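You operate a simulated robot arm through the tools that you are given. There is no shell and no other tool. Be economical: measure what you need, move in short steps, check, and stop when the job is done.

The job below is to be done with a simulated two-armed robot. You get a single attempt, and the scene is never put back.

JOB
Fetch the steel cup from the front of the tall counter and set it on the middle shelf of the right display table. Take the dark cupcake from the top of the right display table and put it in the large purple bowl. Put one of the dark cupcake plates from the top of the right display table on the middle shelf of the left display table. Put one of the cupcake plates from the top of the right display table on top of the stack of red plates. Open the left cupboard door, fetch the ticket labelled "7" from the back of the counter and set it on the high left shelf of the wide cupboard, then shut the door. Open the back left door. The order is free. Set down upright: steel cup.

The check looks at the end state, three seconds after you hand in, the way a careful person would. Anything else that was tipped, shoved, dropped, spilled or broken makes it a failure.

ROBOT AND FRAMES
Two 6-joint arms with three-finger grippers on one trunk, on a base that drives. Base frame: it is fixed to the floor where the robot stands at the start and does not move with it; the origin is under the middle of the robot, x ahead of it, y to its left, z up; the surface under the hand at the start is at about z = 820. Readings come in mm, rad, newtons and seconds.
The left shoulder is at the start at [21, 170, 1475], the right one opposite. With the tool pointing down near the work surface each hand reaches from about 320 to 580 mm from the robot's upright axis, wherever it stands, measured 20 degrees to its own side. Places, roughly: back left door [-2200, 1700, 1100]; cupcake plate (11x11x9 cm) [-1200, -1000, 800]; cupcake plate (12x12x9 cm) [-1000, -1100, 800]; dark cupcake (6x6x6 cm) [-1000, -500, 800]; dark cupcake plate (11x11x7 cm) [-1300, -500, 800]; dark cupcake plate (12x12x7 cm) [-1200, -500, 800]; high left shelf of the wide cupboard [-4400, 400, 1200]; large purple bowl (16x15x7 cm) [-2200, -5200, 800]; left cupboard door [-4100, 400, 1000]; middle shelf of the left display table [-1000, -1900, 500]; middle shelf of the right display table [-1100, -900, 500]; stack of red plates (17x17x15 cm) [-2100, -2600, 900]; steel cup (8x8x9 cm) [500, 100, 900]; ticket [-2250, -1500, 750]. Payload 2.2 kg a hand.
Tool frame (each hand has its own): the origin (TCP) lies between the finger pads and is the grasp point; the fingertips stand 25 mm ahead of it; z points along the fingers, y is the line along which they close. Largest opening 104 mm; the body of the gripper starts 74 mm behind the TCP.
Orientation is that of the tool frame in the base frame, as a unit quaternion [x, y, z, w]. With the fingers straight down and closing along the base's y, the tool's x points along the base's -x, its y along +y and its z along -z.

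CONTROLS
- The arms move only by the tool send_rows. It takes "left_increments", "right_increments" or both (then of equal length, played together; a hand with none holds still); each is a list of rows, each an object of numbers (a shift or turn left out is 0, a gripper value left out holds the last): "wx", "wy", "wz": the turn, a rotation vector about the base's x, y, z in rad; "x", "y", "z": the shift along the base's x, y, z in mm; "jaw": the finger opening in mm, from 0 to 104. In form: [{"wx": .., "wy": .., "wz": .., "x": .., "y": .., "z": .., "jaw": ..}, ...]. A call has 1 to 10 rows; each row shifts and turns the commanded pose from where the row before left it. Each row takes 0.2 s and may step no farther than 50 mm and 0.15 rad from the row before; otherwise, or with a gripper value out of range, the whole call is refused. Where a pose cannot be reached the arm comes as near as it can. A force on the tool above 40 N (or 10 N above the force at the start of the call, whichever is more), or a blocked arm, ends the call early, and 0.2 s more pass. Each finger halts on what it meets, pressing with about 43 N; the grip force reading is that of the motor and also rises with nothing between the fingers. The clock runs only during rows and for 0.2 s after the last one: add rows that do not move to give the fingers time. The reply holds the time, the measured pose of the TCP, the force on the tool along the base axes, the opening and the grip force, in the units named above and with some noise, with the torque about the TCP (base axes, N m) and any sound that the robot's microphone picked up, and new pictures: "pictures" is both (left out), scene, wrist or none (wrist: the cameras of the hands that moved).
- Cameras (640 x 400 px; columns grow to the right, rows downward): "scene" is now at [164.4, 0.9, 1365.6]; the picture's right is [0.16, -0.99, 0.00], its down [-0.58, -0.10, -0.81] and it looks along [0.80, 0.13, -0.59] (base axes); focal length 251 px, centre (320, 200). "left" rides on the left gripper at [82, -3, -104] in its tool frame; the picture's right is [0.04, 1.00, 0.00], its down [-0.75, 0.03, -0.66] and it looks along [-0.66, 0.03, 0.75] (tool axes); focal length 256 px, centre (320, 200). "right" rides on the right gripper at [82, 3, -104] in its tool frame; the picture's right is [-0.04, 1.00, 0.00], its down [-0.75, -0.03, -0.66] and it looks along [-0.66, -0.03, 0.75] (tool axes); focal length 256 px, centre (320, 200). There is no depth. A picture from a camera that has moved, and an enlarged one, comes with that camera's place and axes in the base frame and with its lens. The place of the scene camera against the robot may be out by one fixed shift of up to 18 mm in any direction.
- lift_body(by): slides the trunk up (or, below 0, down) by that many mm; the arms and the scene camera ride with it, the base frame stays. It gives what a move gives, with no picture.
- steer(legs): drives the robot by 1 to 6 legs, each [ahead, left, turn to the left] in mm, mm and rad, along the robot's own axes; the way and the turn of a leg run together, so that a leg with both is an arc; at most 1500 mm and 3.142 rad a leg. The arms and the cameras ride along, it lands a little off, and it stops where it bumps. It gives what a move gives, and a new picture of the scene camera.
- turn_head(pan, tilt): turns the head with the scene camera to pan (to the left, within 1.047 rad either way) and tilt (down, from -0.506 to 1.204), counted from straight ahead of the robot. It gives what a move gives, and a new picture of the scene camera.
- zoom(camera, box): a new picture of the part [left, top, right, bottom] of that camera's present view, enlarged. The clock stands still meanwhile.
- close_job(): hands the job in; it is judged then, once.

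Go step by step. Nothing tells you exact positions but the pictures and the camera data: compare them with the known pose of the tool, close in by small moves and look again before you grip or let go. The budget is 196 turns and 260 pictures, counting those below and the enlarged ones. Unless the task says otherwise, let go and move clear before handing in.

The tools are called as name(argument=value, ...) on one line, values as JSON. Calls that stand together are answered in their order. send_rows: Moves the arms, as the interface text tells. Its arguments: {"type":"object","properties":{"left_increments":{"type":"array"},"right_increments":{"type":"array"},"pictures":{"type":"string","enum":["both","scene","wrist","none"]}},"required":[]} The other tools are called the same way: lift_body (by) slides the trunk up or down; steer (legs) drives the base; turn_head (pan, tilt) turns the head that bears the scene camera; zoom (camera, box) takes an enlarged picture of a part of a camera's view; close_job () hands the job in.

At the start:

```text
time_s: 0.0
left_ee_pos: [475.9, 345.9, 1070.6]
left_tool_rot: [0.001, 1.0, 0.0, 0.0]
left_contact_force: [0.5, 0.1, 0.3]
left_torque: [-0.03, 0.0, -0.02]
left_grip_width: 104.0
left_grip_force: 0.0
right_ee_pos: [569.8, -132.5, 1084.6]
right_tool_rot: [0.0, 1.0, 0.0, 0.0]
right_contact_force: [0.7, -1.2, -0.6]
right_torque: [0.02, -0.02, 0.0]
right_grip_width: 104.0
right_grip_force: 0.0
trunk travel left (down, up): [-667.0, 75.0]
robot x, y, heading: [0.2, 1.3, 0.0]
head pan, tilt: [0.162, 0.628]
```

scene: 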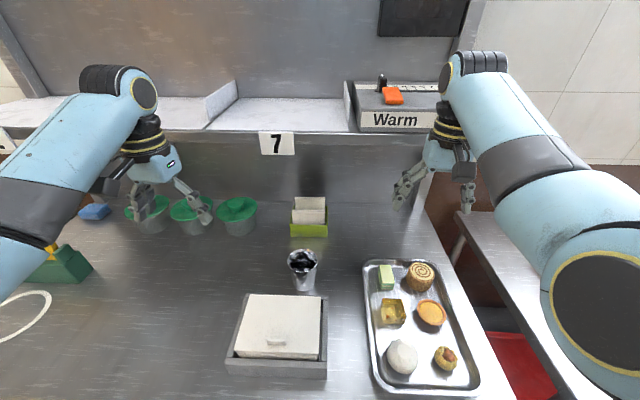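
right: 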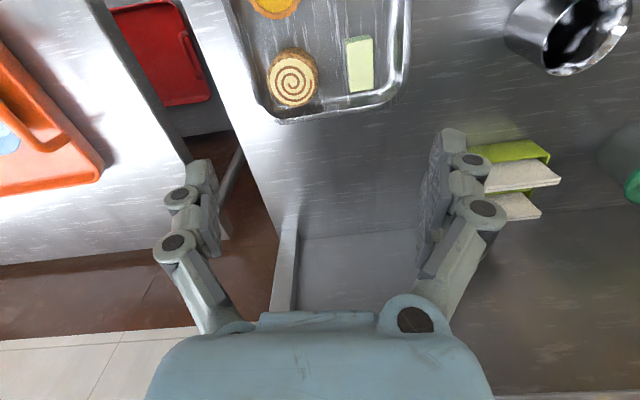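
left: 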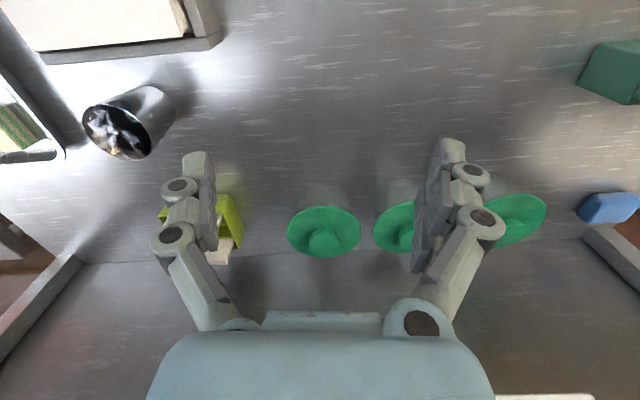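

The steel cup stands near (540, 103) behind the napkin box. I'll inspect it before grasping.

zoom(camera="scene", box=[220, 220, 380, 320])

turn_head(pan=1.04, tilt=0.2)

```text
4.00 times, centred on (300, 270) of scene
camera zoom: at [164.4, 0.9, 1365.6], right [0.16, -0.99, 0.0], down [-0.58, -0.1, -0.81], along [0.8, 0.13, -0.59], focal length 1002 px, centre (400, -80)
```

zoom: 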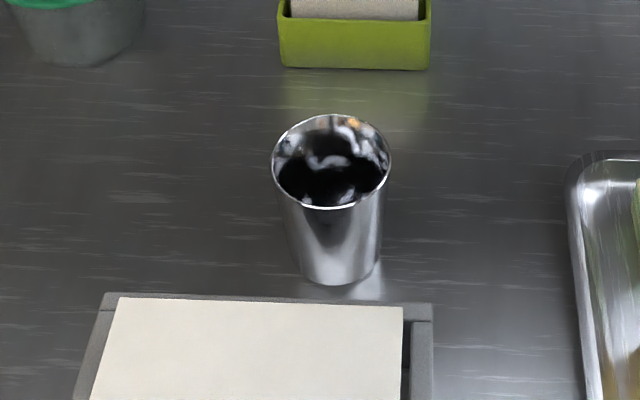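

```text
time_s: 1.2
left_ee_pos: [477.1, 346.1, 1070.6]
left_tool_rot: [0.0, 1.0, 0.0, -0.001]
left_contact_force: [0.5, -0.2, -0.6]
left_torque: [0.0, -0.01, 0.01]
left_grip_width: 103.9
left_grip_force: 0.1
right_ee_pos: [570.5, -132.3, 1086.4]
right_tool_rot: [0.0, 1.0, 0.0, 0.001]
right_contact_force: [-0.9, 0.2, -0.4]
right_torque: [0.02, 0.03, -0.01]
right_grip_width: 104.1
right_grip_force: 0.0
trunk travel left (down, up): [-667.0, 75.0]
robot x, y, heading: [-0.2, 0.5, -0.002]
head pan, tilt: [1.04, 0.201]
camera scene: at [125.3, 67.1, 1404.9], right [0.86, -0.51, 0.0], down [-0.1, -0.17, -0.98], along [0.5, 0.84, -0.2], focal length 251 px, centre (320, 200)
```

scene: 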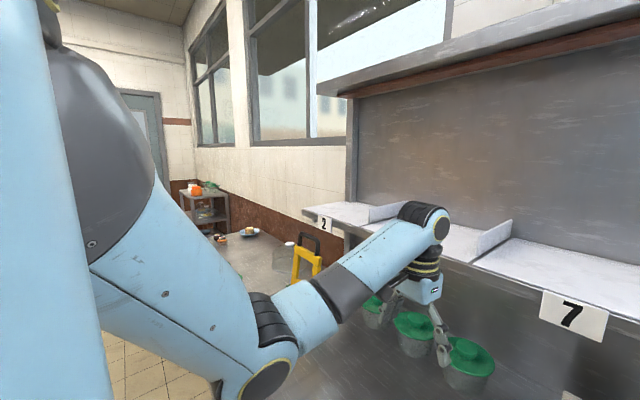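

The cup looks upright and free. I'll pitch the left hand about 45° and approach it from the front, watching with the wrist camera.

send_rows(left_increments=[{"wy": -0.131, "y": -35, "z": -8, "x": -3}, {"wy": -0.131, "y": -35, "z": -8, "x": -3}, {"wy": -0.131, "y": -35, "z": -8, "x": -3}, {"wy": -0.131, "y": -35, "z": -8, "x": -3}, {"wy": -0.131, "y": -35, "z": -8, "x": -3}, {"wy": -0.131, "y": -35, "z": -8, "x": -3}, {"y": -35, "z": -22, "x": -4}, {"z": -20}], pictures="wrist")

turn_head(pan=0.16, tilt=0.63)

```text
time_s: 2.6
left_ee_pos: [464.7, 222.9, 1021.3]
left_tool_rot: [0.056, 0.918, 0.092, 0.382]
left_contact_force: [-0.4, 0.2, -0.3]
left_torque: [0.01, 0.03, 0.03]
left_grip_width: 104.1
left_grip_force: 0.1
left hand out of reach, approached as far as the arm can: row 7
right_ee_pos: [568.4, -132.5, 1083.7]
right_tool_rot: [0.0, 1.0, 0.001, -0.001]
right_contact_force: [0.0, -1.0, -0.2]
right_torque: [0.02, -0.03, 0.0]
right_grip_width: 103.9
right_grip_force: 0.1
trunk travel left (down, up): [-667.0, 75.0]
robot x, y, heading: [-1.4, -1.6, -0.003]
head pan, tilt: [1.04, 0.201]
stopped in row 7 (left hand): the arm was blocked; the commanded pose is now the measured one
camera left: at [333.9, 220.5, 1035.7], right [0.0, 0.98, 0.18], down [0.07, -0.18, 0.98], along [1.0, 0.01, -0.06], focal length 256 px, centre (320, 200)
```

left: 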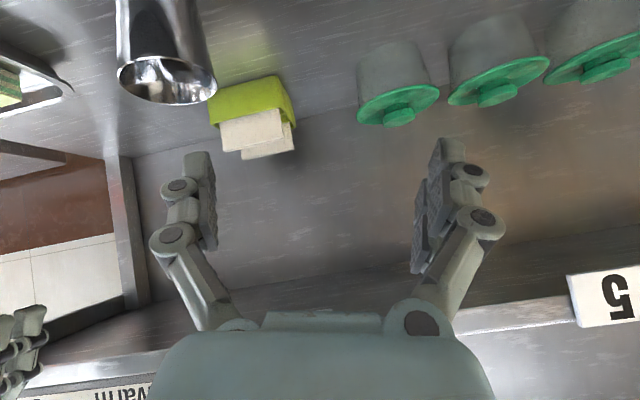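

```text
time_s: 3.8
left_ee_pos: [466.2, 223.3, 1021.0]
left_tool_rot: [0.056, 0.918, 0.092, 0.381]
left_contact_force: [0.2, 0.6, 0.1]
left_torque: [-0.01, 0.03, -0.02]
left_grip_width: 104.0
left_grip_force: 0.1
right_ee_pos: [569.5, -132.7, 1085.9]
right_tool_rot: [0.0, 1.0, 0.0, 0.001]
right_contact_force: [0.1, -0.9, 0.0]
right_torque: [0.02, 0.02, 0.04]
right_grip_width: 104.0
right_grip_force: 0.1
trunk travel left (down, up): [-667.0, 75.0]
robot x, y, heading: [3.2, 4.6, 0.003]
head pan, tilt: [0.161, 0.63]
camera scene: at [164.5, 0.8, 1365.6], right [0.16, -0.99, 0.0], down [-0.58, -0.09, -0.81], along [0.8, 0.13, -0.59], focal length 251 px, centre (320, 200)
```

scene: 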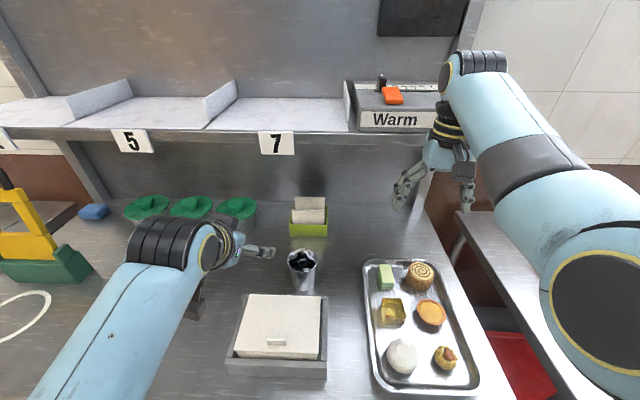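

The arm ran into its limit close to the body. I'll back the base a little and turn it right so the cup lies on the left arm's good side.

steer(legs=[[-70, 0, 0], [0, 0, -0.25]])

send_rows(left_increments=[{"z": 0}], pictures="wrist")

```text
time_s: 5.7
left_ee_pos: [436.4, 101.1, 1021.1]
left_tool_rot: [0.169, 0.904, 0.045, 0.389]
left_contact_force: [0.6, -0.4, -0.6]
left_torque: [0.01, 0.01, -0.01]
left_grip_width: 104.2
left_grip_force: 0.0
right_ee_pos: [449.5, -268.1, 1084.8]
right_tool_rot: [0.124, 0.992, 0.001, -0.001]
right_contact_force: [-0.3, -0.1, 0.8]
right_torque: [0.0, 0.02, -0.02]
right_grip_width: 104.0
right_grip_force: 0.1
trunk travel left (down, up): [-667.0, 75.0]
robot x, y, heading: [-71.2, 0.3, -0.246]
head pan, tilt: [0.161, 0.63]
camera scene: at [93.4, -38.6, 1365.5], right [-0.09, -1.0, 0.0], down [-0.59, 0.05, -0.81], along [0.8, -0.07, -0.59], focal length 251 px, centre (320, 200)
```

scene: 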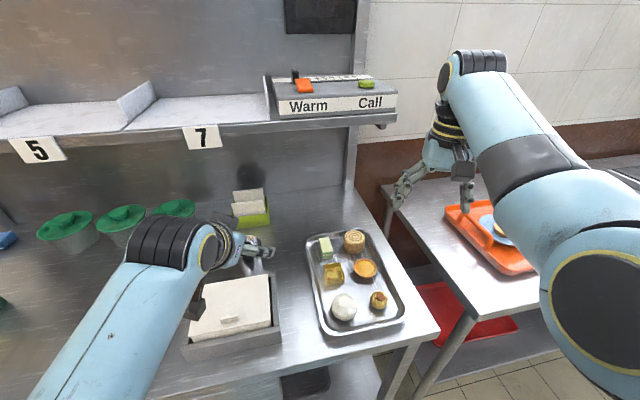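

```text
time_s: 6.1
left_ee_pos: [436.7, 100.0, 1019.4]
left_tool_rot: [0.169, 0.904, 0.045, 0.389]
left_contact_force: [-1.3, -0.1, 0.5]
left_torque: [0.02, -0.01, 0.03]
left_grip_width: 104.1
left_grip_force: 0.0
right_ee_pos: [449.6, -269.6, 1084.4]
right_tool_rot: [0.125, 0.992, 0.0, 0.0]
right_contact_force: [0.0, -0.5, 0.8]
right_torque: [0.0, 0.04, 0.0]
right_grip_width: 103.8
right_grip_force: 0.1
trunk travel left (down, up): [-667.0, 75.0]
robot x, y, heading: [-68.8, -0.8, -0.249]
head pan, tilt: [0.161, 0.63]
camera left: at [308.5, 131.5, 1035.0], right [0.25, 0.95, 0.18], down [0.02, -0.2, 0.98], along [0.97, -0.24, -0.07], focal length 256 px, centre (320, 200)
```

left: 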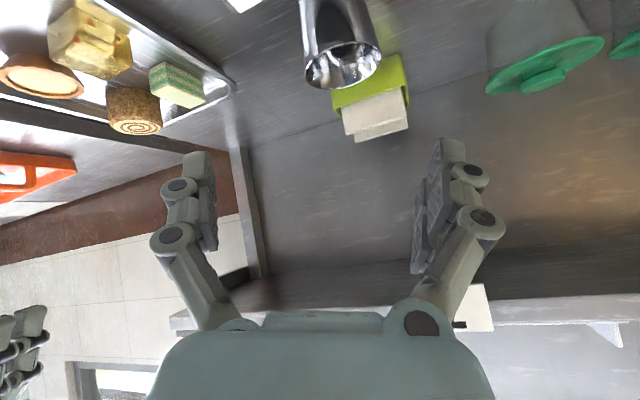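

The wrist view puts the cup near (527, 115). I'll level the roll of the hand and go down to a pre-grasp behind the cup.

send_rows(left_increments=[{"wx": -0.072, "wy": 0.005, "wz": 0.069, "y": 7, "x": 2}, {"wx": -0.072, "wy": 0.005, "wz": 0.069, "y": 7, "x": 2}, {"wx": -0.072, "wy": 0.005, "wz": 0.069, "y": 7, "x": 2}, {"z": -20}, {"z": -20}, {"z": -20}], pictures="wrist")

```text
time_s: 7.5
left_ee_pos: [441.9, 122.0, 960.3]
left_tool_rot: [0.032, 0.92, -0.014, 0.391]
left_contact_force: [-0.1, 0.4, 0.2]
left_torque: [0.02, -0.01, -0.02]
left_grip_width: 103.6
left_grip_force: 0.0
right_ee_pos: [449.1, -268.5, 1084.9]
right_tool_rot: [0.124, 0.992, 0.0, 0.001]
right_contact_force: [0.6, -0.4, -0.2]
right_torque: [-0.02, -0.03, 0.02]
right_grip_width: 103.8
right_grip_force: 0.1
trunk travel left (down, up): [-667.0, 75.0]
robot x, y, heading: [-69.6, 0.9, -0.252]
head pan, tilt: [0.161, 0.63]
camera left: at [310.5, 128.1, 972.8], right [0.04, 1.0, -0.03], down [0.05, 0.03, 1.0], along [1.0, -0.05, -0.05], focal length 256 px, centre (320, 200)
```

left: 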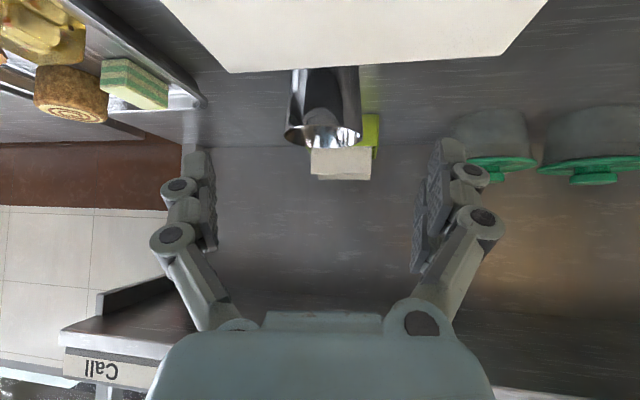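

Two wrist views agree: rim centre about (531, 118, 907). I'll close in along the fingers.

send_rows(left_increments=[{"x": 22, "y": -1, "z": -22}, {"x": 22, "y": -1, "z": -22}, {"x": 22, "y": -1, "z": -22}, {"x": 22, "y": -1, "z": -20}], pictures="both")

```text
time_s: 8.6
left_ee_pos: [534.7, 115.6, 889.3]
left_tool_rot: [0.032, 0.914, -0.018, 0.404]
left_contact_force: [-7.2, -0.4, 24.3]
left_torque: [0.3, 2.65, 0.25]
left_grip_width: 104.2
left_grip_force: 0.1
right_ee_pos: [445.0, -268.6, 1087.8]
right_tool_rot: [0.124, 0.992, 0.001, 0.002]
right_contact_force: [0.2, 0.7, 0.7]
right_torque: [-0.05, -0.02, -0.02]
right_grip_width: 104.1
right_grip_force: 0.0
trunk travel left (down, up): [-667.0, 75.0]
robot x, y, heading: [-72.6, 0.1, -0.249]
head pan, tilt: [0.161, 0.63]
stopped in row 4 (left hand): the force on the tool passed its limit at 106 N (the readings are from after the stop); the commanded pose is now the measured one
camera scene: at [86.7, -38.5, 1366.5], right [-0.09, -1.0, 0.0], down [-0.58, 0.05, -0.81], along [0.81, -0.07, -0.59], focal length 251 px, centre (320, 200)
camera left: at [402.8, 122.3, 897.8], right [0.04, 1.0, -0.04], down [0.02, 0.03, 1.0], along [1.0, -0.05, -0.02], focal length 256 px, centre (320, 200)
```

scene: 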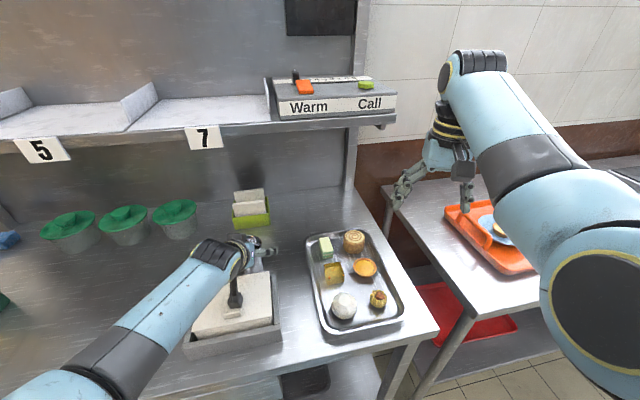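
left: 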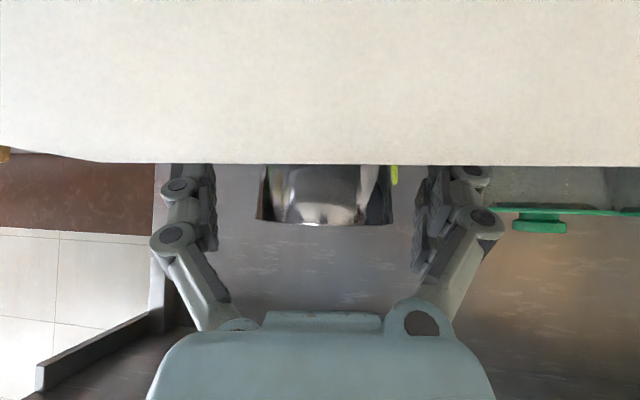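

The camera mount pressed on the napkin box; I'll lift slightly to relieve it and then close on the upper part of the cup.

send_rows(left_increments=[{"z": 8}], pictures="none")

send_rows(left_increments=[{"jaw": 60}, {"jaw": 55}, {"jaw": 55}], pictures="wrist")

```text
time_s: 9.0
left_ee_pos: [534.0, 116.0, 888.7]
left_tool_rot: [0.034, 0.916, -0.018, 0.398]
left_contact_force: [2.4, -2.4, 8.9]
left_torque: [0.14, 1.11, 0.31]
left_grip_width: 103.9
left_grip_force: 0.2
right_ee_pos: [449.2, -268.1, 1084.9]
right_tool_rot: [0.125, 0.992, 0.001, 0.0]
right_contact_force: [-0.8, 0.0, -0.4]
right_torque: [-0.03, 0.0, -0.02]
right_grip_width: 104.0
right_grip_force: 0.0
trunk travel left (down, up): [-667.0, 75.0]
robot x, y, heading: [-71.1, 1.5, -0.248]
head pan, tilt: [0.161, 0.63]
```

```text
time_s: 9.8
left_ee_pos: [533.5, 118.0, 889.0]
left_tool_rot: [0.033, 0.917, -0.016, 0.398]
left_contact_force: [0.0, 0.3, 5.6]
left_torque: [0.08, 0.73, 0.06]
left_grip_width: 73.5
left_grip_force: 43.4
right_ee_pos: [448.1, -268.9, 1084.3]
right_tool_rot: [0.123, 0.992, -0.001, -0.001]
right_contact_force: [0.1, -0.5, -0.2]
right_torque: [0.0, -0.04, -0.02]
right_grip_width: 104.4
right_grip_force: 0.0
trunk travel left (down, up): [-667.0, 75.0]
robot x, y, heading: [-73.0, 1.2, -0.247]
head pan, tilt: [0.161, 0.63]
camera left: at [402.9, 123.9, 900.3], right [0.05, 1.0, -0.03], down [0.04, 0.03, 1.0], along [1.0, -0.05, -0.04], focal length 256 px, centre (320, 200)
```

left: 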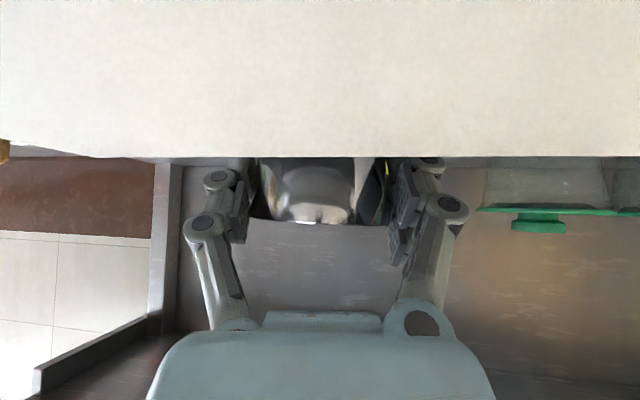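

The cup is gripped (73.5 mm). Lifting straight up.

send_rows(left_increments=[{"z": 20}, {"z": 30}, {"z": 30}, {"z": 30}, {"z": 30}, {"z": 20}], pictures="both")

```text
time_s: 11.2
left_ee_pos: [535.4, 116.8, 1050.0]
left_tool_rot: [0.032, 0.916, -0.016, 0.399]
left_contact_force: [0.3, 0.5, -0.4]
left_torque: [-0.06, 0.0, -0.01]
left_grip_width: 72.9
left_grip_force: 43.1
right_ee_pos: [448.3, -268.2, 1084.6]
right_tool_rot: [0.123, 0.992, 0.0, -0.001]
right_contact_force: [0.9, -0.3, -0.7]
right_torque: [-0.02, -0.01, -0.01]
right_grip_width: 103.8
right_grip_force: 0.1
trunk travel left (down, up): [-667.0, 75.0]
robot x, y, heading: [-70.4, 0.7, -0.248]
head pan, tilt: [0.161, 0.63]
camera scene: at [92.5, -38.3, 1365.5], right [-0.09, -1.0, 0.0], down [-0.59, 0.05, -0.81], along [0.8, -0.07, -0.59], focal length 251 px, centre (320, 200)
camera left: at [403.2, 123.8, 1060.7], right [0.05, 1.0, -0.03], down [0.04, 0.03, 1.0], along [1.0, -0.05, -0.04], focal length 256 px, centre (320, 200)
```

scene: 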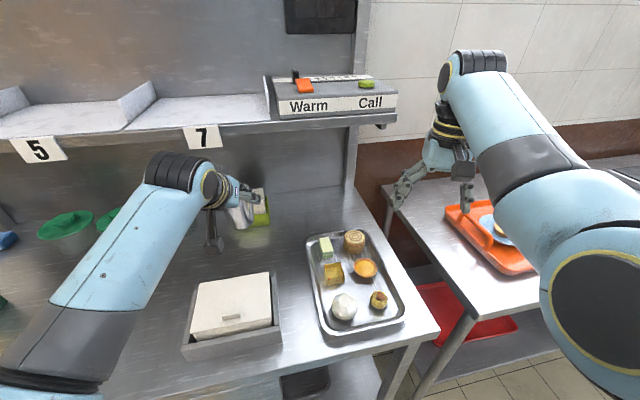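
left: 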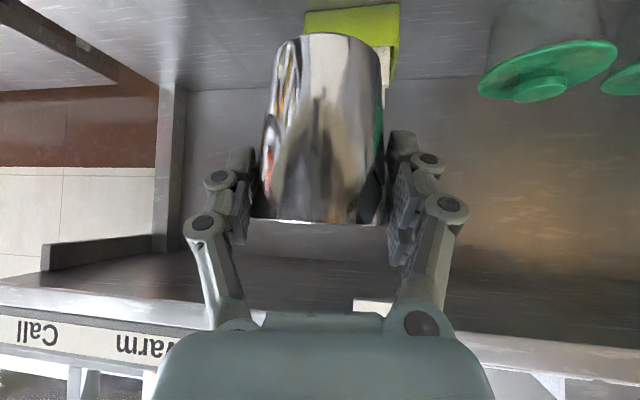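

Cup in hand and upright. I'll back away and turn right to look at the room behind.

steer(legs=[[-330, 0, 0], [0, 0, -1.3]])

turn_head(pan=-0.6, tilt=0.4)

```text
time_s: 16.7
left_ee_pos: [-121.0, -471.4, 1049.5]
left_tool_rot: [0.582, 0.709, -0.254, 0.307]
left_contact_force: [0.2, -0.3, -0.7]
left_torque: [-0.01, 0.02, 0.01]
left_grip_width: 72.3
left_grip_force: 43.0
right_ee_pos: [-515.4, -491.5, 1084.9]
right_tool_rot: [0.702, 0.713, 0.0, 0.0]
right_contact_force: [-1.2, 0.0, 0.2]
right_torque: [0.02, 0.0, -0.01]
right_grip_width: 103.9
right_grip_force: 0.1
trunk travel left (down, up): [-667.0, 75.0]
robot x, y, heading: [-393.8, 78.6, -1.553]
head pan, tilt: [0.161, 0.63]
camera scene: at [-369.6, -88.4, 1365.5], right [-0.98, -0.18, 0.0], down [-0.1, 0.58, -0.81], along [0.14, -0.79, -0.59], focal length 251 px, centre (320, 200)
```

scene: 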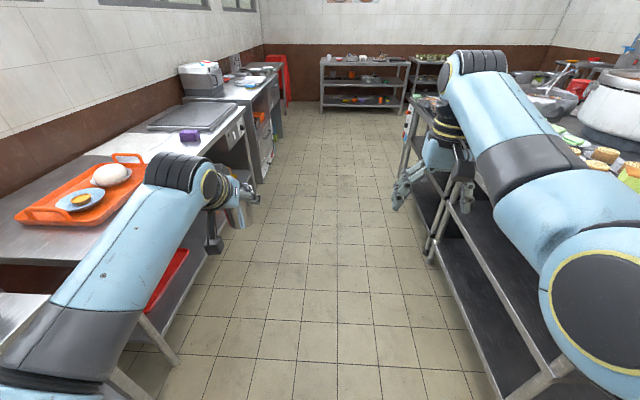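

```text
time_s: 17.8
left_ee_pos: [-122.0, -471.0, 1048.5]
left_tool_rot: [0.582, 0.709, -0.254, 0.307]
left_contact_force: [-1.3, 0.0, -1.7]
left_torque: [0.02, -0.02, 0.01]
left_grip_width: 72.3
left_grip_force: 43.4
right_ee_pos: [-515.4, -490.8, 1085.2]
right_tool_rot: [0.701, 0.714, -0.001, 0.0]
right_contact_force: [0.5, -0.6, 0.1]
right_torque: [0.01, 0.01, 0.02]
right_grip_width: 103.8
right_grip_force: 0.0
trunk travel left (down, up): [-667.0, 75.0]
robot x, y, heading: [-394.0, 80.1, -1.549]
head pan, tilt: [-0.6, 0.4]
camera scene: at [-435.9, -79.8, 1386.3], right [-0.84, 0.55, 0.0], down [0.21, 0.33, -0.92], along [-0.51, -0.77, -0.39], focal length 251 px, centre (320, 200)
```

scene: 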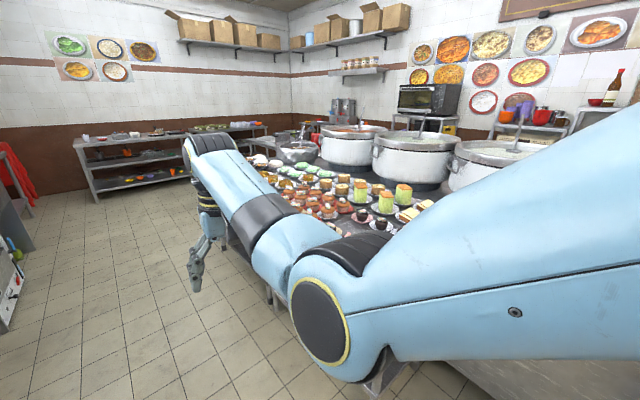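

I see the aisle, with the display tables on the right loaded with cupcakes and big pots at the back. I'll drive along the aisle and face the right display table.

lift_body(by=70)

turn_head(pan=0, tilt=0.75)

steer(legs=[[750, 0, 0], [0, 0, -1.585]])

```text
time_s: 18.9
left_ee_pos: [-120.4, -470.3, 1118.7]
left_tool_rot: [0.582, 0.709, -0.255, 0.307]
left_contact_force: [0.0, -0.2, -0.1]
left_torque: [-0.02, 0.0, 0.02]
left_grip_width: 72.5
left_grip_force: 42.7
right_ee_pos: [-515.2, -490.3, 1154.2]
right_tool_rot: [0.701, 0.713, 0.0, 0.0]
right_contact_force: [-0.2, 0.1, 0.0]
right_torque: [0.03, 0.01, 0.01]
right_grip_width: 103.9
right_grip_force: 0.0
trunk travel left (down, up): [-737.0, 5.0]
robot x, y, heading: [-392.3, 83.8, -1.551]
head pan, tilt: [-0.6, 0.4]
```

```text
time_s: 19.9
left_ee_pos: [-121.2, -472.6, 1120.1]
left_tool_rot: [0.583, 0.708, -0.255, 0.306]
left_contact_force: [-0.7, -0.6, -1.1]
left_torque: [-0.03, -0.05, -0.01]
left_grip_width: 72.0
left_grip_force: 43.0
right_ee_pos: [-516.0, -491.0, 1154.4]
right_tool_rot: [0.7, 0.714, 0.001, 0.0]
right_contact_force: [0.6, -0.2, -0.3]
right_torque: [-0.01, -0.03, 0.01]
right_grip_width: 103.8
right_grip_force: 0.0
trunk travel left (down, up): [-737.0, 5.0]
robot x, y, heading: [-392.4, 83.3, -1.554]
head pan, tilt: [0.0, 0.75]
camera scene: at [-383.6, -85.1, 1425.4], right [-1.0, -0.02, 0.0], down [-0.01, 0.68, -0.73], along [0.01, -0.73, -0.68], focal length 251 px, centre (320, 200)
```

scene: 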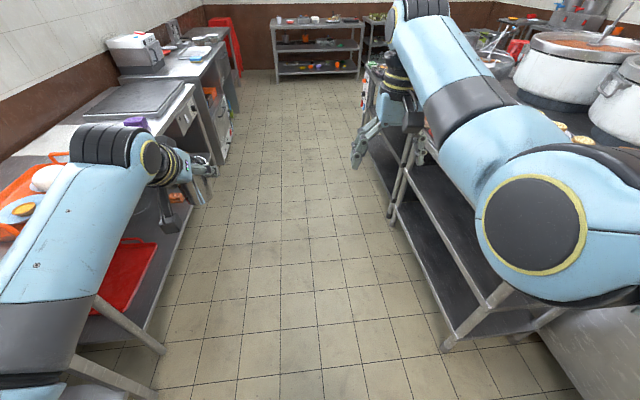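

```text
time_s: 27.8
left_ee_pos: [-937.3, -938.3, 1118.9]
left_tool_rot: [0.913, 0.083, -0.397, 0.034]
left_contact_force: [-0.3, -0.5, 0.4]
left_torque: [0.01, 0.04, 0.0]
left_grip_width: 71.8
left_grip_force: 43.0
right_ee_pos: [-950.8, -542.8, 1155.6]
right_tool_rot: [1.0, 0.001, 0.0, 0.0]
right_contact_force: [0.4, -0.1, -0.7]
right_torque: [0.06, -0.01, -0.01]
right_grip_width: 104.2
right_grip_force: 0.1
trunk travel left (down, up): [-737.0, 5.0]
robot x, y, heading: [-380.3, -675.2, -3.138]
head pan, tilt: [0.0, 0.75]
camera scene: at [-526.7, -687.3, 1425.4], right [0.0, 1.0, 0.0], down [0.68, 0.0, -0.73], along [-0.73, 0.0, -0.68], focal length 251 px, centre (320, 200)
```

scene: 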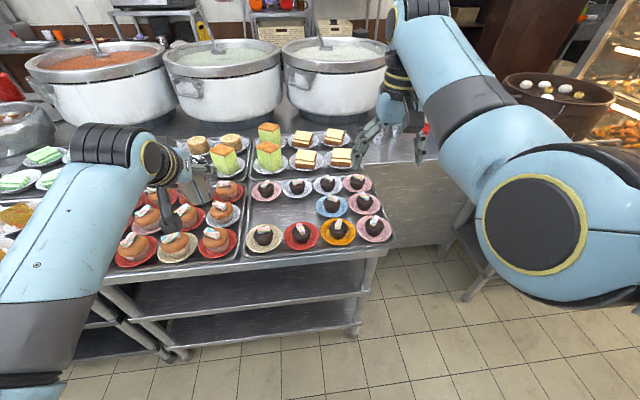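

The right table edge is at about x = −955, with middle and bottom shelves below. I'll back up, lower the trunk and look at the middle shelf straight on.

steer(legs=[[-200, 0, 0]])

lift_body(by=-470)

turn_head(pan=0, tilt=0.35)

```text
time_s: 29.4
left_ee_pos: [-737.6, -936.2, 1120.0]
left_tool_rot: [0.913, 0.084, -0.398, 0.035]
left_contact_force: [1.3, 0.3, -0.6]
left_torque: [-0.01, -0.01, -0.02]
left_grip_width: 71.4
left_grip_force: 43.7
right_ee_pos: [-751.9, -541.7, 1155.0]
right_tool_rot: [1.0, 0.002, 0.0, 0.0]
right_contact_force: [1.0, -0.1, 0.3]
right_torque: [0.03, 0.03, -0.01]
right_grip_width: 104.1
right_grip_force: 0.1
trunk travel left (down, up): [-737.0, 5.0]
robot x, y, heading: [-183.6, -670.6, -3.139]
head pan, tilt: [0.0, 0.75]
camera scene: at [-326.2, -686.7, 1425.5], right [0.0, 1.0, 0.0], down [0.68, 0.0, -0.73], along [-0.73, 0.0, -0.68], focal length 251 px, centre (320, 200)
```

scene: 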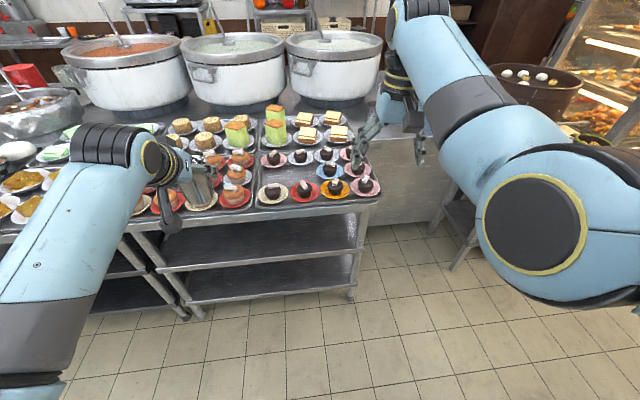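

```text
refused: -470 is not a number from -400 to 400
```

```text
time_s: 30.3
left_ee_pos: [-737.3, -935.5, 1119.1]
left_tool_rot: [0.914, 0.082, -0.397, 0.034]
left_contact_force: [-0.9, -0.6, -0.8]
left_torque: [-0.01, 0.0, -0.01]
left_grip_width: 71.3
left_grip_force: 42.6
right_ee_pos: [-751.8, -541.8, 1155.3]
right_tool_rot: [1.0, 0.001, -0.001, 0.0]
right_contact_force: [0.1, -0.9, 0.1]
right_torque: [-0.03, 0.0, 0.02]
right_grip_width: 104.0
right_grip_force: 0.1
trunk travel left (down, up): [-737.0, 5.0]
robot x, y, heading: [-181.3, -672.3, -3.139]
head pan, tilt: [0.0, 0.351]
camera scene: at [-337.7, -686.8, 1460.9], right [0.0, 1.0, 0.0], down [0.35, 0.0, -0.94], along [-0.94, 0.0, -0.35], focal length 251 px, centre (320, 200)
```

scene: 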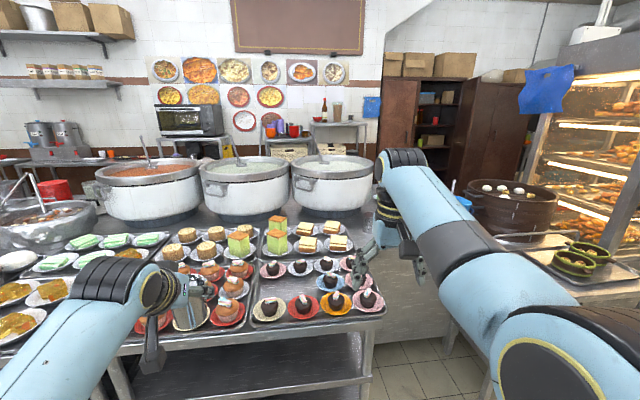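

Now lowering the trunk so the cup and camera come to shelf height.

lift_body(by=-400)

turn_head(pan=0.15, tilt=0.35)

send_rows(left_increments=[{"z": 0}], pictures="wrist")

```text
time_s: 34.1
left_ee_pos: [-738.0, -937.3, 719.9]
left_tool_rot: [0.913, 0.082, -0.397, 0.034]
left_contact_force: [-0.1, 0.3, -0.7]
left_torque: [0.01, -0.01, 0.0]
left_grip_width: 71.1
left_grip_force: 43.3
right_ee_pos: [-751.0, -541.3, 755.2]
right_tool_rot: [1.0, 0.002, 0.0, 0.0]
right_contact_force: [-0.3, 0.2, 0.3]
right_torque: [0.0, -0.01, -0.01]
right_grip_width: 104.1
right_grip_force: 0.0
trunk travel left (down, up): [-337.0, 405.0]
robot x, y, heading: [-185.3, -672.0, -3.138]
head pan, tilt: [0.0, 0.351]
```

```text
time_s: 34.8
left_ee_pos: [-738.4, -937.8, 719.1]
left_tool_rot: [0.914, 0.082, -0.396, 0.034]
left_contact_force: [-1.0, -0.4, -0.4]
left_torque: [0.0, -0.04, -0.03]
left_grip_width: 71.2
left_grip_force: 43.2
right_ee_pos: [-750.2, -542.5, 755.3]
right_tool_rot: [1.0, 0.002, 0.0, 0.0]
right_contact_force: [-0.2, -0.3, 0.3]
right_torque: [0.02, -0.01, 0.01]
right_grip_width: 104.0
right_grip_force: 0.1
trunk travel left (down, up): [-337.0, 405.0]
robot x, y, heading: [-180.5, -672.8, -3.14]
head pan, tilt: [0.15, 0.351]
camera scene: at [-343.5, -700.6, 1055.3], right [-0.15, 0.99, 0.0], down [0.34, 0.05, -0.94], along [-0.93, -0.14, -0.34], focal length 251 px, centre (320, 200)
```

scene: 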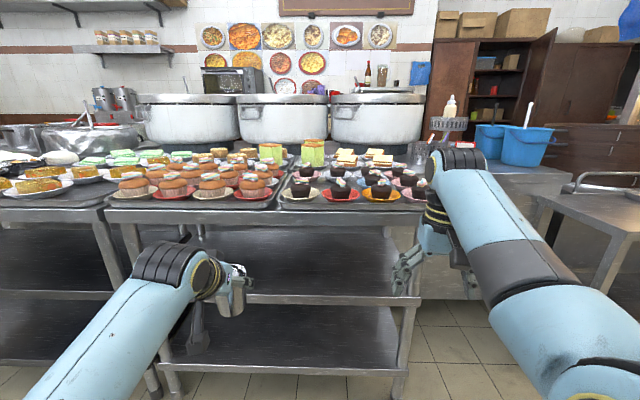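

```text
time_s: 35.2
left_ee_pos: [-739.1, -936.4, 719.7]
left_tool_rot: [0.914, 0.082, -0.397, 0.034]
left_contact_force: [-0.8, 0.3, -0.7]
left_torque: [0.02, -0.02, -0.01]
left_grip_width: 70.9
left_grip_force: 42.7
right_ee_pos: [-751.3, -542.0, 754.2]
right_tool_rot: [1.0, 0.002, 0.0, 0.0]
right_contact_force: [-0.6, 0.7, 1.1]
right_torque: [0.0, 0.02, -0.02]
right_grip_width: 103.8
right_grip_force: 0.0
trunk travel left (down, up): [-337.0, 405.0]
robot x, y, heading: [-180.6, -675.2, -3.133]
head pan, tilt: [0.15, 0.351]
camera left: at [-609.0, -909.9, 730.4], right [0.2, -0.98, -0.03], down [-0.03, -0.04, 1.0], along [-0.98, -0.2, -0.03], focal length 256 px, centre (320, 200)
```

left: 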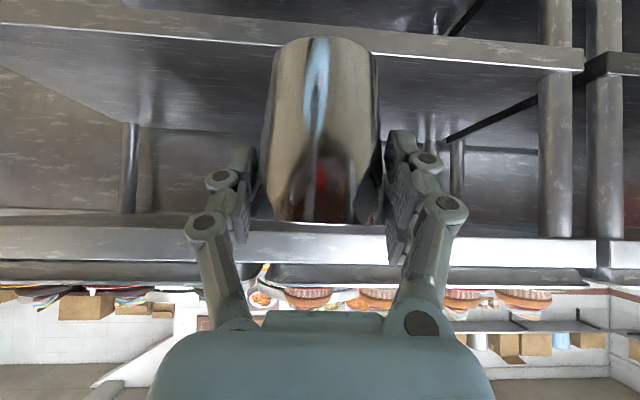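

Shelf surface is about z = 517, the slab above spans 758–806, and the front edge is at x ≈ −955. I'll pull the right hand back, lower to carry height, and drive the cup in.

send_rows(right_increments=[{"x": 40}, {"x": 40}, {"x": 40}, {"x": 40}, {"x": 40}], pictures="none")

lift_body(by=-112)

steer(legs=[[200, 0, 0]])

send_rows(left_increments=[{"z": 0}], pictures="wrist")

```text
time_s: 36.0
left_ee_pos: [-737.8, -935.4, 719.7]
left_tool_rot: [0.914, 0.082, -0.397, 0.034]
left_contact_force: [0.0, 0.2, -1.0]
left_torque: [0.0, -0.06, 0.02]
left_grip_width: 70.8
left_grip_force: 42.9
right_ee_pos: [-654.7, -450.5, 749.3]
right_tool_rot: [0.995, -0.025, -0.027, -0.095]
right_contact_force: [0.0, -0.8, 0.1]
right_torque: [0.04, -0.01, 0.03]
right_grip_width: 103.9
right_grip_force: 0.2
right hand out of reach, approached as far as the arm can: row 2, 3, 4
trunk travel left (down, up): [-337.0, 405.0]
robot x, y, heading: [-180.6, -672.7, -3.143]
head pan, tilt: [0.15, 0.351]
stopped in row 4 (right hand): the arm was blocked; the commanded pose is now the measured one
```

```text
time_s: 37.5
left_ee_pos: [-737.3, -936.9, 608.7]
left_tool_rot: [0.913, 0.082, -0.398, 0.034]
left_contact_force: [1.2, 0.2, -0.1]
left_torque: [-0.02, 0.01, 0.0]
left_grip_width: 70.8
left_grip_force: 43.6
right_ee_pos: [-646.3, -448.1, 609.1]
right_tool_rot: [0.995, -0.023, 0.002, -0.101]
right_contact_force: [0.4, 0.2, -0.4]
right_torque: [-0.02, -0.01, 0.0]
right_grip_width: 104.1
right_grip_force: 0.1
trunk travel left (down, up): [-225.0, 517.0]
robot x, y, heading: [-178.9, -670.8, -3.139]
head pan, tilt: [0.15, 0.351]
```

```text
time_s: 39.1
left_ee_pos: [-939.4, -936.4, 606.8]
left_tool_rot: [0.913, 0.081, -0.398, 0.033]
left_contact_force: [0.1, 0.2, -0.9]
left_torque: [-0.01, -0.02, -0.01]
left_grip_width: 71.2
left_grip_force: 43.4
right_ee_pos: [-847.3, -447.2, 611.0]
right_tool_rot: [0.995, -0.024, 0.001, -0.1]
right_contact_force: [-0.1, -0.6, 0.8]
right_torque: [0.0, 0.01, 0.03]
right_grip_width: 104.0
right_grip_force: 0.0
trunk travel left (down, up): [-225.0, 517.0]
robot x, y, heading: [-381.5, -673.1, -3.143]
head pan, tilt: [0.15, 0.351]
camera scene: at [-551.0, -700.7, 939.0], right [-0.15, 0.99, 0.0], down [0.34, 0.05, -0.94], along [-0.93, -0.14, -0.34], focal length 251 px, centre (320, 200)
```

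scene: 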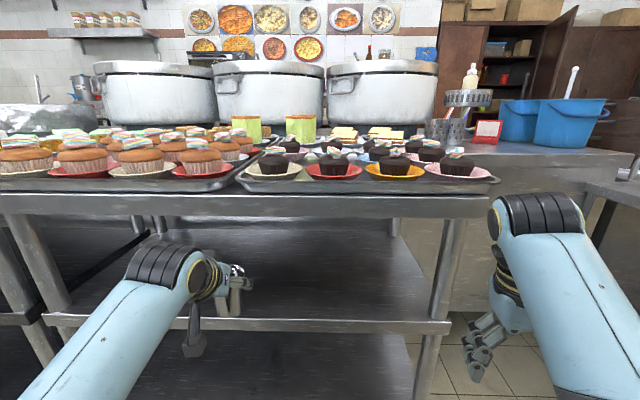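

```text
time_s: 39.5
left_ee_pos: [-938.1, -936.4, 606.1]
left_tool_rot: [0.913, 0.081, -0.398, 0.034]
left_contact_force: [-0.7, -0.7, -0.1]
left_torque: [0.03, 0.0, 0.04]
left_grip_width: 70.8
left_grip_force: 43.5
right_ee_pos: [-846.4, -447.7, 610.0]
right_tool_rot: [0.995, -0.024, 0.001, -0.101]
right_contact_force: [-0.3, -0.3, -0.1]
right_torque: [0.04, -0.03, 0.05]
right_grip_width: 103.9
right_grip_force: 0.1
trunk travel left (down, up): [-225.0, 517.0]
robot x, y, heading: [-381.7, -674.6, -3.142]
head pan, tilt: [0.15, 0.351]
camera left: at [-809.5, -909.5, 618.2], right [0.2, -0.98, -0.03], down [-0.03, -0.04, 1.0], along [-0.98, -0.2, -0.04], focal length 256 px, centre (320, 200)
```

left: 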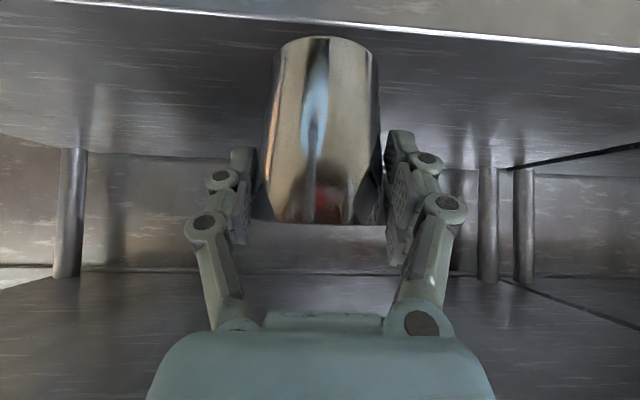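

The cup clears the shelf edge by about 25 mm. Driving it in another 97 mm.

steer(legs=[[97, 0, 0]])

send_rows(left_increments=[{"z": -5}, {"z": -5}, {"z": -5}], pictures="wrist")

```text
time_s: 40.6
left_ee_pos: [-1036.2, -935.9, 606.5]
left_tool_rot: [0.913, 0.081, -0.397, 0.033]
left_contact_force: [0.0, -0.4, -0.1]
left_torque: [0.02, 0.01, 0.03]
left_grip_width: 70.7
left_grip_force: 42.9
right_ee_pos: [-944.2, -446.9, 610.4]
right_tool_rot: [0.995, -0.024, 0.0, -0.1]
right_contact_force: [-0.9, 0.3, 1.3]
right_torque: [-0.03, 0.02, 0.0]
right_grip_width: 103.8
right_grip_force: 0.0
trunk travel left (down, up): [-225.0, 517.0]
robot x, y, heading: [-476.7, -675.6, -3.145]
head pan, tilt: [0.15, 0.351]
camera scene: at [-648.4, -700.7, 939.0], right [-0.15, 0.99, 0.0], down [0.34, 0.05, -0.94], along [-0.93, -0.14, -0.34], focal length 251 px, centre (320, 200)
```

scene: 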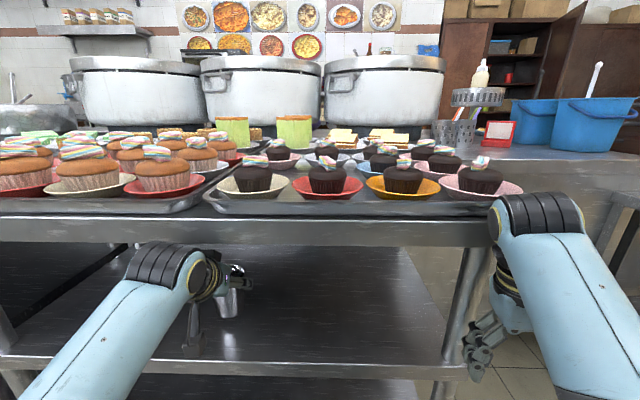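

```text
time_s: 41.4
left_ee_pos: [-1035.4, -936.0, 592.7]
left_tool_rot: [0.914, 0.081, -0.397, 0.033]
left_contact_force: [0.7, -0.2, -1.5]
left_torque: [-0.01, -0.02, 0.02]
left_grip_width: 70.6
left_grip_force: 42.6
right_ee_pos: [-945.0, -448.2, 611.4]
right_tool_rot: [0.995, -0.024, 0.001, -0.101]
right_contact_force: [0.2, 0.0, -0.7]
right_torque: [-0.04, -0.02, -0.02]
right_grip_width: 104.1
right_grip_force: 0.0
trunk travel left (down, up): [-225.0, 517.0]
robot x, y, heading: [-476.5, -673.5, -3.14]
head pan, tilt: [0.15, 0.351]
camera left: at [-906.7, -909.7, 603.3], right [0.2, -0.98, -0.03], down [-0.03, -0.04, 1.0], along [-0.98, -0.2, -0.03], focal length 256 px, centre (320, 200)
```

left: 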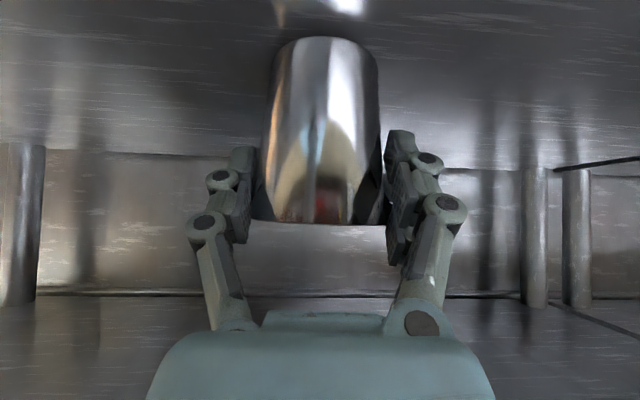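

Lowering until contact.

send_rows(left_increments=[{"z": -3}, {"z": -3}, {"z": -2}, {"z": -2}], pictures="none")

send_rows(left_increments=[{"z": -2}, {"z": 0}], pictures="wrist")

```text
time_s: 42.4
left_ee_pos: [-1036.0, -936.4, 587.3]
left_tool_rot: [0.911, 0.082, -0.402, 0.036]
left_contact_force: [2.1, -5.0, 24.4]
left_torque: [-0.11, -0.05, 0.0]
left_grip_width: 71.0
left_grip_force: 42.5
right_ee_pos: [-943.7, -446.4, 611.1]
right_tool_rot: [0.995, -0.024, 0.001, -0.1]
right_contact_force: [0.8, 0.4, -0.4]
right_torque: [-0.02, -0.02, -0.03]
right_grip_width: 103.9
right_grip_force: 0.0
trunk travel left (down, up): [-225.0, 517.0]
robot x, y, heading: [-480.7, -672.0, -3.141]
head pan, tilt: [0.15, 0.351]
```

```text
time_s: 43.0
left_ee_pos: [-1035.7, -936.2, 583.4]
left_tool_rot: [0.912, 0.081, -0.401, 0.034]
left_contact_force: [0.1, -7.9, 31.2]
left_torque: [-0.16, 0.35, -0.02]
left_grip_width: 70.5
left_grip_force: 42.9
right_ee_pos: [-943.5, -447.5, 612.4]
right_tool_rot: [0.995, -0.024, 0.0, -0.101]
right_contact_force: [-0.3, 0.4, 0.2]
right_torque: [-0.01, 0.03, -0.01]
right_grip_width: 104.0
right_grip_force: 0.1
trunk travel left (down, up): [-225.0, 517.0]
robot x, y, heading: [-478.9, -672.7, -3.138]
head pan, tilt: [0.15, 0.351]
camera left: at [-906.8, -909.4, 594.0], right [0.2, -0.98, -0.03], down [-0.02, -0.04, 1.0], along [-0.98, -0.2, -0.03], focal length 256 px, centre (320, 200)
```

left: 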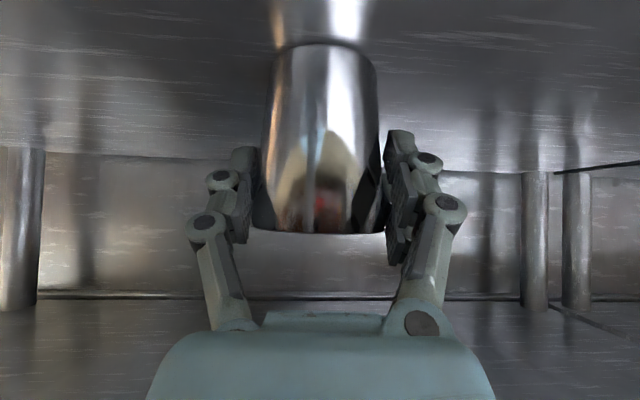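

The cup is resting on the shelf. I'll ease the pressure, then open.

send_rows(left_increments=[{"z": 2}, {"z": 2}, {"z": 0}], pictures="none")

send_rows(left_increments=[{"jaw": 78}, {"jaw": 90}, {"jaw": 104}, {"jaw": 104}, {"jaw": 104}], pictures="wrist")

```text
time_s: 43.8
left_ee_pos: [-1035.4, -935.8, 584.5]
left_tool_rot: [0.913, 0.082, -0.397, 0.033]
left_contact_force: [-4.9, -1.5, 14.4]
left_torque: [0.02, 0.73, 0.09]
left_grip_width: 70.2
left_grip_force: 42.6
right_ee_pos: [-944.0, -446.5, 609.8]
right_tool_rot: [0.995, -0.024, 0.001, -0.1]
right_contact_force: [-0.8, 0.1, 0.4]
right_torque: [0.0, 0.02, -0.02]
right_grip_width: 104.1
right_grip_force: 0.1
trunk travel left (down, up): [-225.0, 517.0]
robot x, y, heading: [-479.3, -676.8, -3.141]
head pan, tilt: [0.15, 0.351]
```

```text
time_s: 45.0
left_ee_pos: [-1036.8, -935.8, 584.4]
left_tool_rot: [0.914, 0.08, -0.397, 0.032]
left_contact_force: [0.0, 0.6, 1.3]
left_torque: [-0.01, -0.02, 0.04]
left_grip_width: 104.3
left_grip_force: 0.1
right_ee_pos: [-943.8, -446.5, 610.6]
right_tool_rot: [0.995, -0.024, 0.0, -0.1]
right_contact_force: [0.9, -0.1, 0.8]
right_torque: [-0.01, -0.02, 0.01]
right_grip_width: 104.1
right_grip_force: 0.1
trunk travel left (down, up): [-225.0, 517.0]
robot x, y, heading: [-477.0, -676.9, -3.142]
head pan, tilt: [0.15, 0.351]
camera left: at [-906.7, -909.4, 595.2], right [0.2, -0.98, -0.03], down [-0.03, -0.04, 1.0], along [-0.98, -0.2, -0.03], focal length 256 px, centre (320, 200)
```

left: 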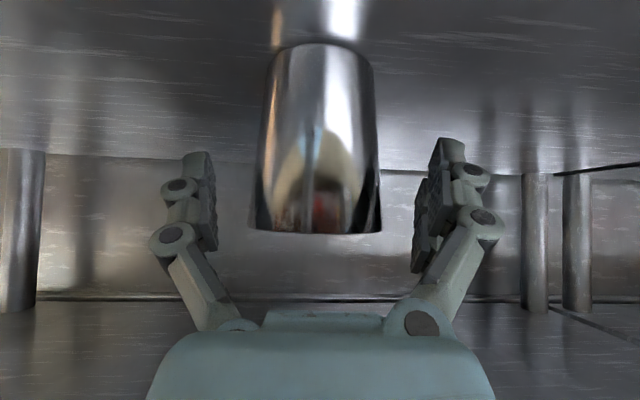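

The cup stands upright on the shelf. Withdrawing by backing the base.

steer(legs=[[-280, 0, 0]])

lift_body(by=400)

turn_head(pan=0, tilt=0.6)

```text
time_s: 47.0
left_ee_pos: [-754.8, -934.7, 584.1]
left_tool_rot: [0.913, 0.081, -0.398, 0.032]
left_contact_force: [-0.8, 0.0, 0.2]
left_torque: [-0.01, 0.0, 0.03]
left_grip_width: 104.0
left_grip_force: 0.0
right_ee_pos: [-662.8, -446.1, 610.2]
right_tool_rot: [0.995, -0.024, 0.001, -0.1]
right_contact_force: [-0.7, 0.3, -0.3]
right_torque: [0.0, -0.01, 0.05]
right_grip_width: 104.2
right_grip_force: 0.0
trunk travel left (down, up): [-225.0, 517.0]
robot x, y, heading: [-199.1, -671.9, 3.143]
head pan, tilt: [0.15, 0.351]
camera scene: at [-366.5, -700.5, 939.1], right [-0.15, 0.99, 0.0], down [0.34, 0.05, -0.94], along [-0.93, -0.14, -0.34], focal length 251 px, centre (320, 200)
```

scene: 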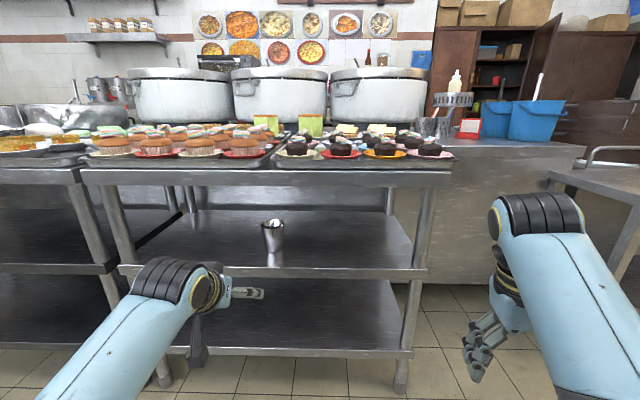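

```text
time_s: 50.8
left_ee_pos: [-755.1, -934.8, 983.9]
left_tool_rot: [0.914, 0.081, -0.397, 0.033]
left_contact_force: [0.7, 0.1, 0.6]
left_torque: [-0.01, -0.01, 0.0]
left_grip_width: 103.9
left_grip_force: 0.0
right_ee_pos: [-662.0, -446.4, 1010.6]
right_tool_rot: [0.995, -0.024, 0.001, -0.099]
right_contact_force: [-0.4, 0.3, -0.7]
right_torque: [-0.02, 0.0, -0.01]
right_grip_width: 104.3
right_grip_force: 0.1
trunk travel left (down, up): [-625.0, 117.0]
robot x, y, heading: [-198.0, -675.3, 3.14]
head pan, tilt: [0.15, 0.351]
```

```text
time_s: 51.6
left_ee_pos: [-754.2, -935.4, 984.8]
left_tool_rot: [0.913, 0.082, -0.398, 0.033]
left_contact_force: [0.5, 0.8, 0.2]
left_torque: [0.05, -0.02, 0.02]
left_grip_width: 104.1
left_grip_force: 0.2
right_ee_pos: [-662.7, -446.1, 1010.5]
right_tool_rot: [0.995, -0.024, 0.001, -0.1]
right_contact_force: [-0.2, 0.4, -0.6]
right_torque: [0.01, -0.01, 0.01]
right_grip_width: 104.2
right_grip_force: 0.1
trunk travel left (down, up): [-625.0, 117.0]
robot x, y, heading: [-195.9, -673.7, 3.141]
head pan, tilt: [0.0, 0.6]
camera scene: at [-348.7, -686.6, 1326.1], right [0.0, 1.0, 0.0], down [0.56, 0.0, -0.83], along [-0.83, 0.0, -0.56], focal length 251 px, centre (320, 200)
```

scene: 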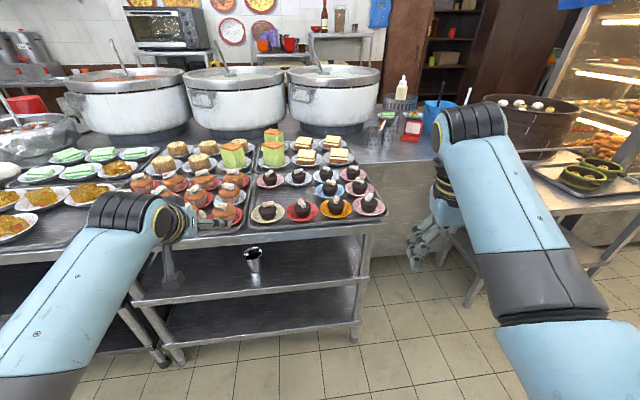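

Cup is placed. Now I'll inspect the cupcakes closely.

zoom(camera="scene", box=[230, 120, 410, 232])

zoom(camera="scene", box=[110, 120, 270, 240])

```text
3.56 times, centred on (320, 176) of scene
camera zoom: at [-348.7, -686.6, 1326.1], right [0.0, 1.0, 0.0], down [0.56, 0.0, -0.83], along [-0.83, 0.0, -0.56], focal length 891 px, centre (320, 285)
```

zoom: 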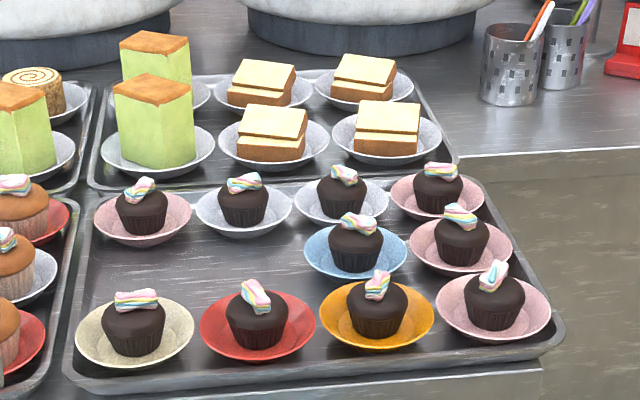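

```text
3.33 times, centred on (190, 180) of scene
camera zoom: at [-348.7, -686.6, 1326.1], right [0.0, 1.0, 0.0], down [0.56, 0.0, -0.83], along [-0.83, 0.0, -0.56], focal length 835 px, centre (753, 267)
```

zoom: 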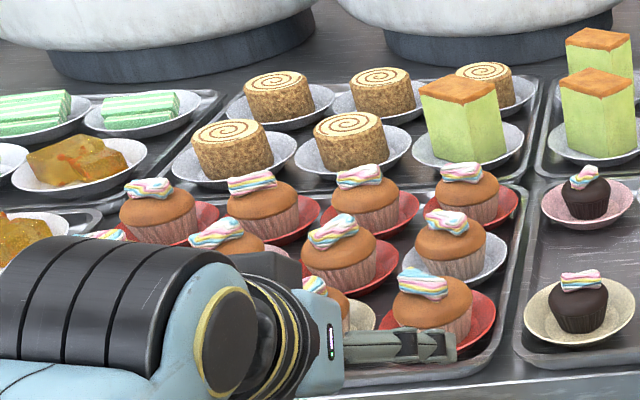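

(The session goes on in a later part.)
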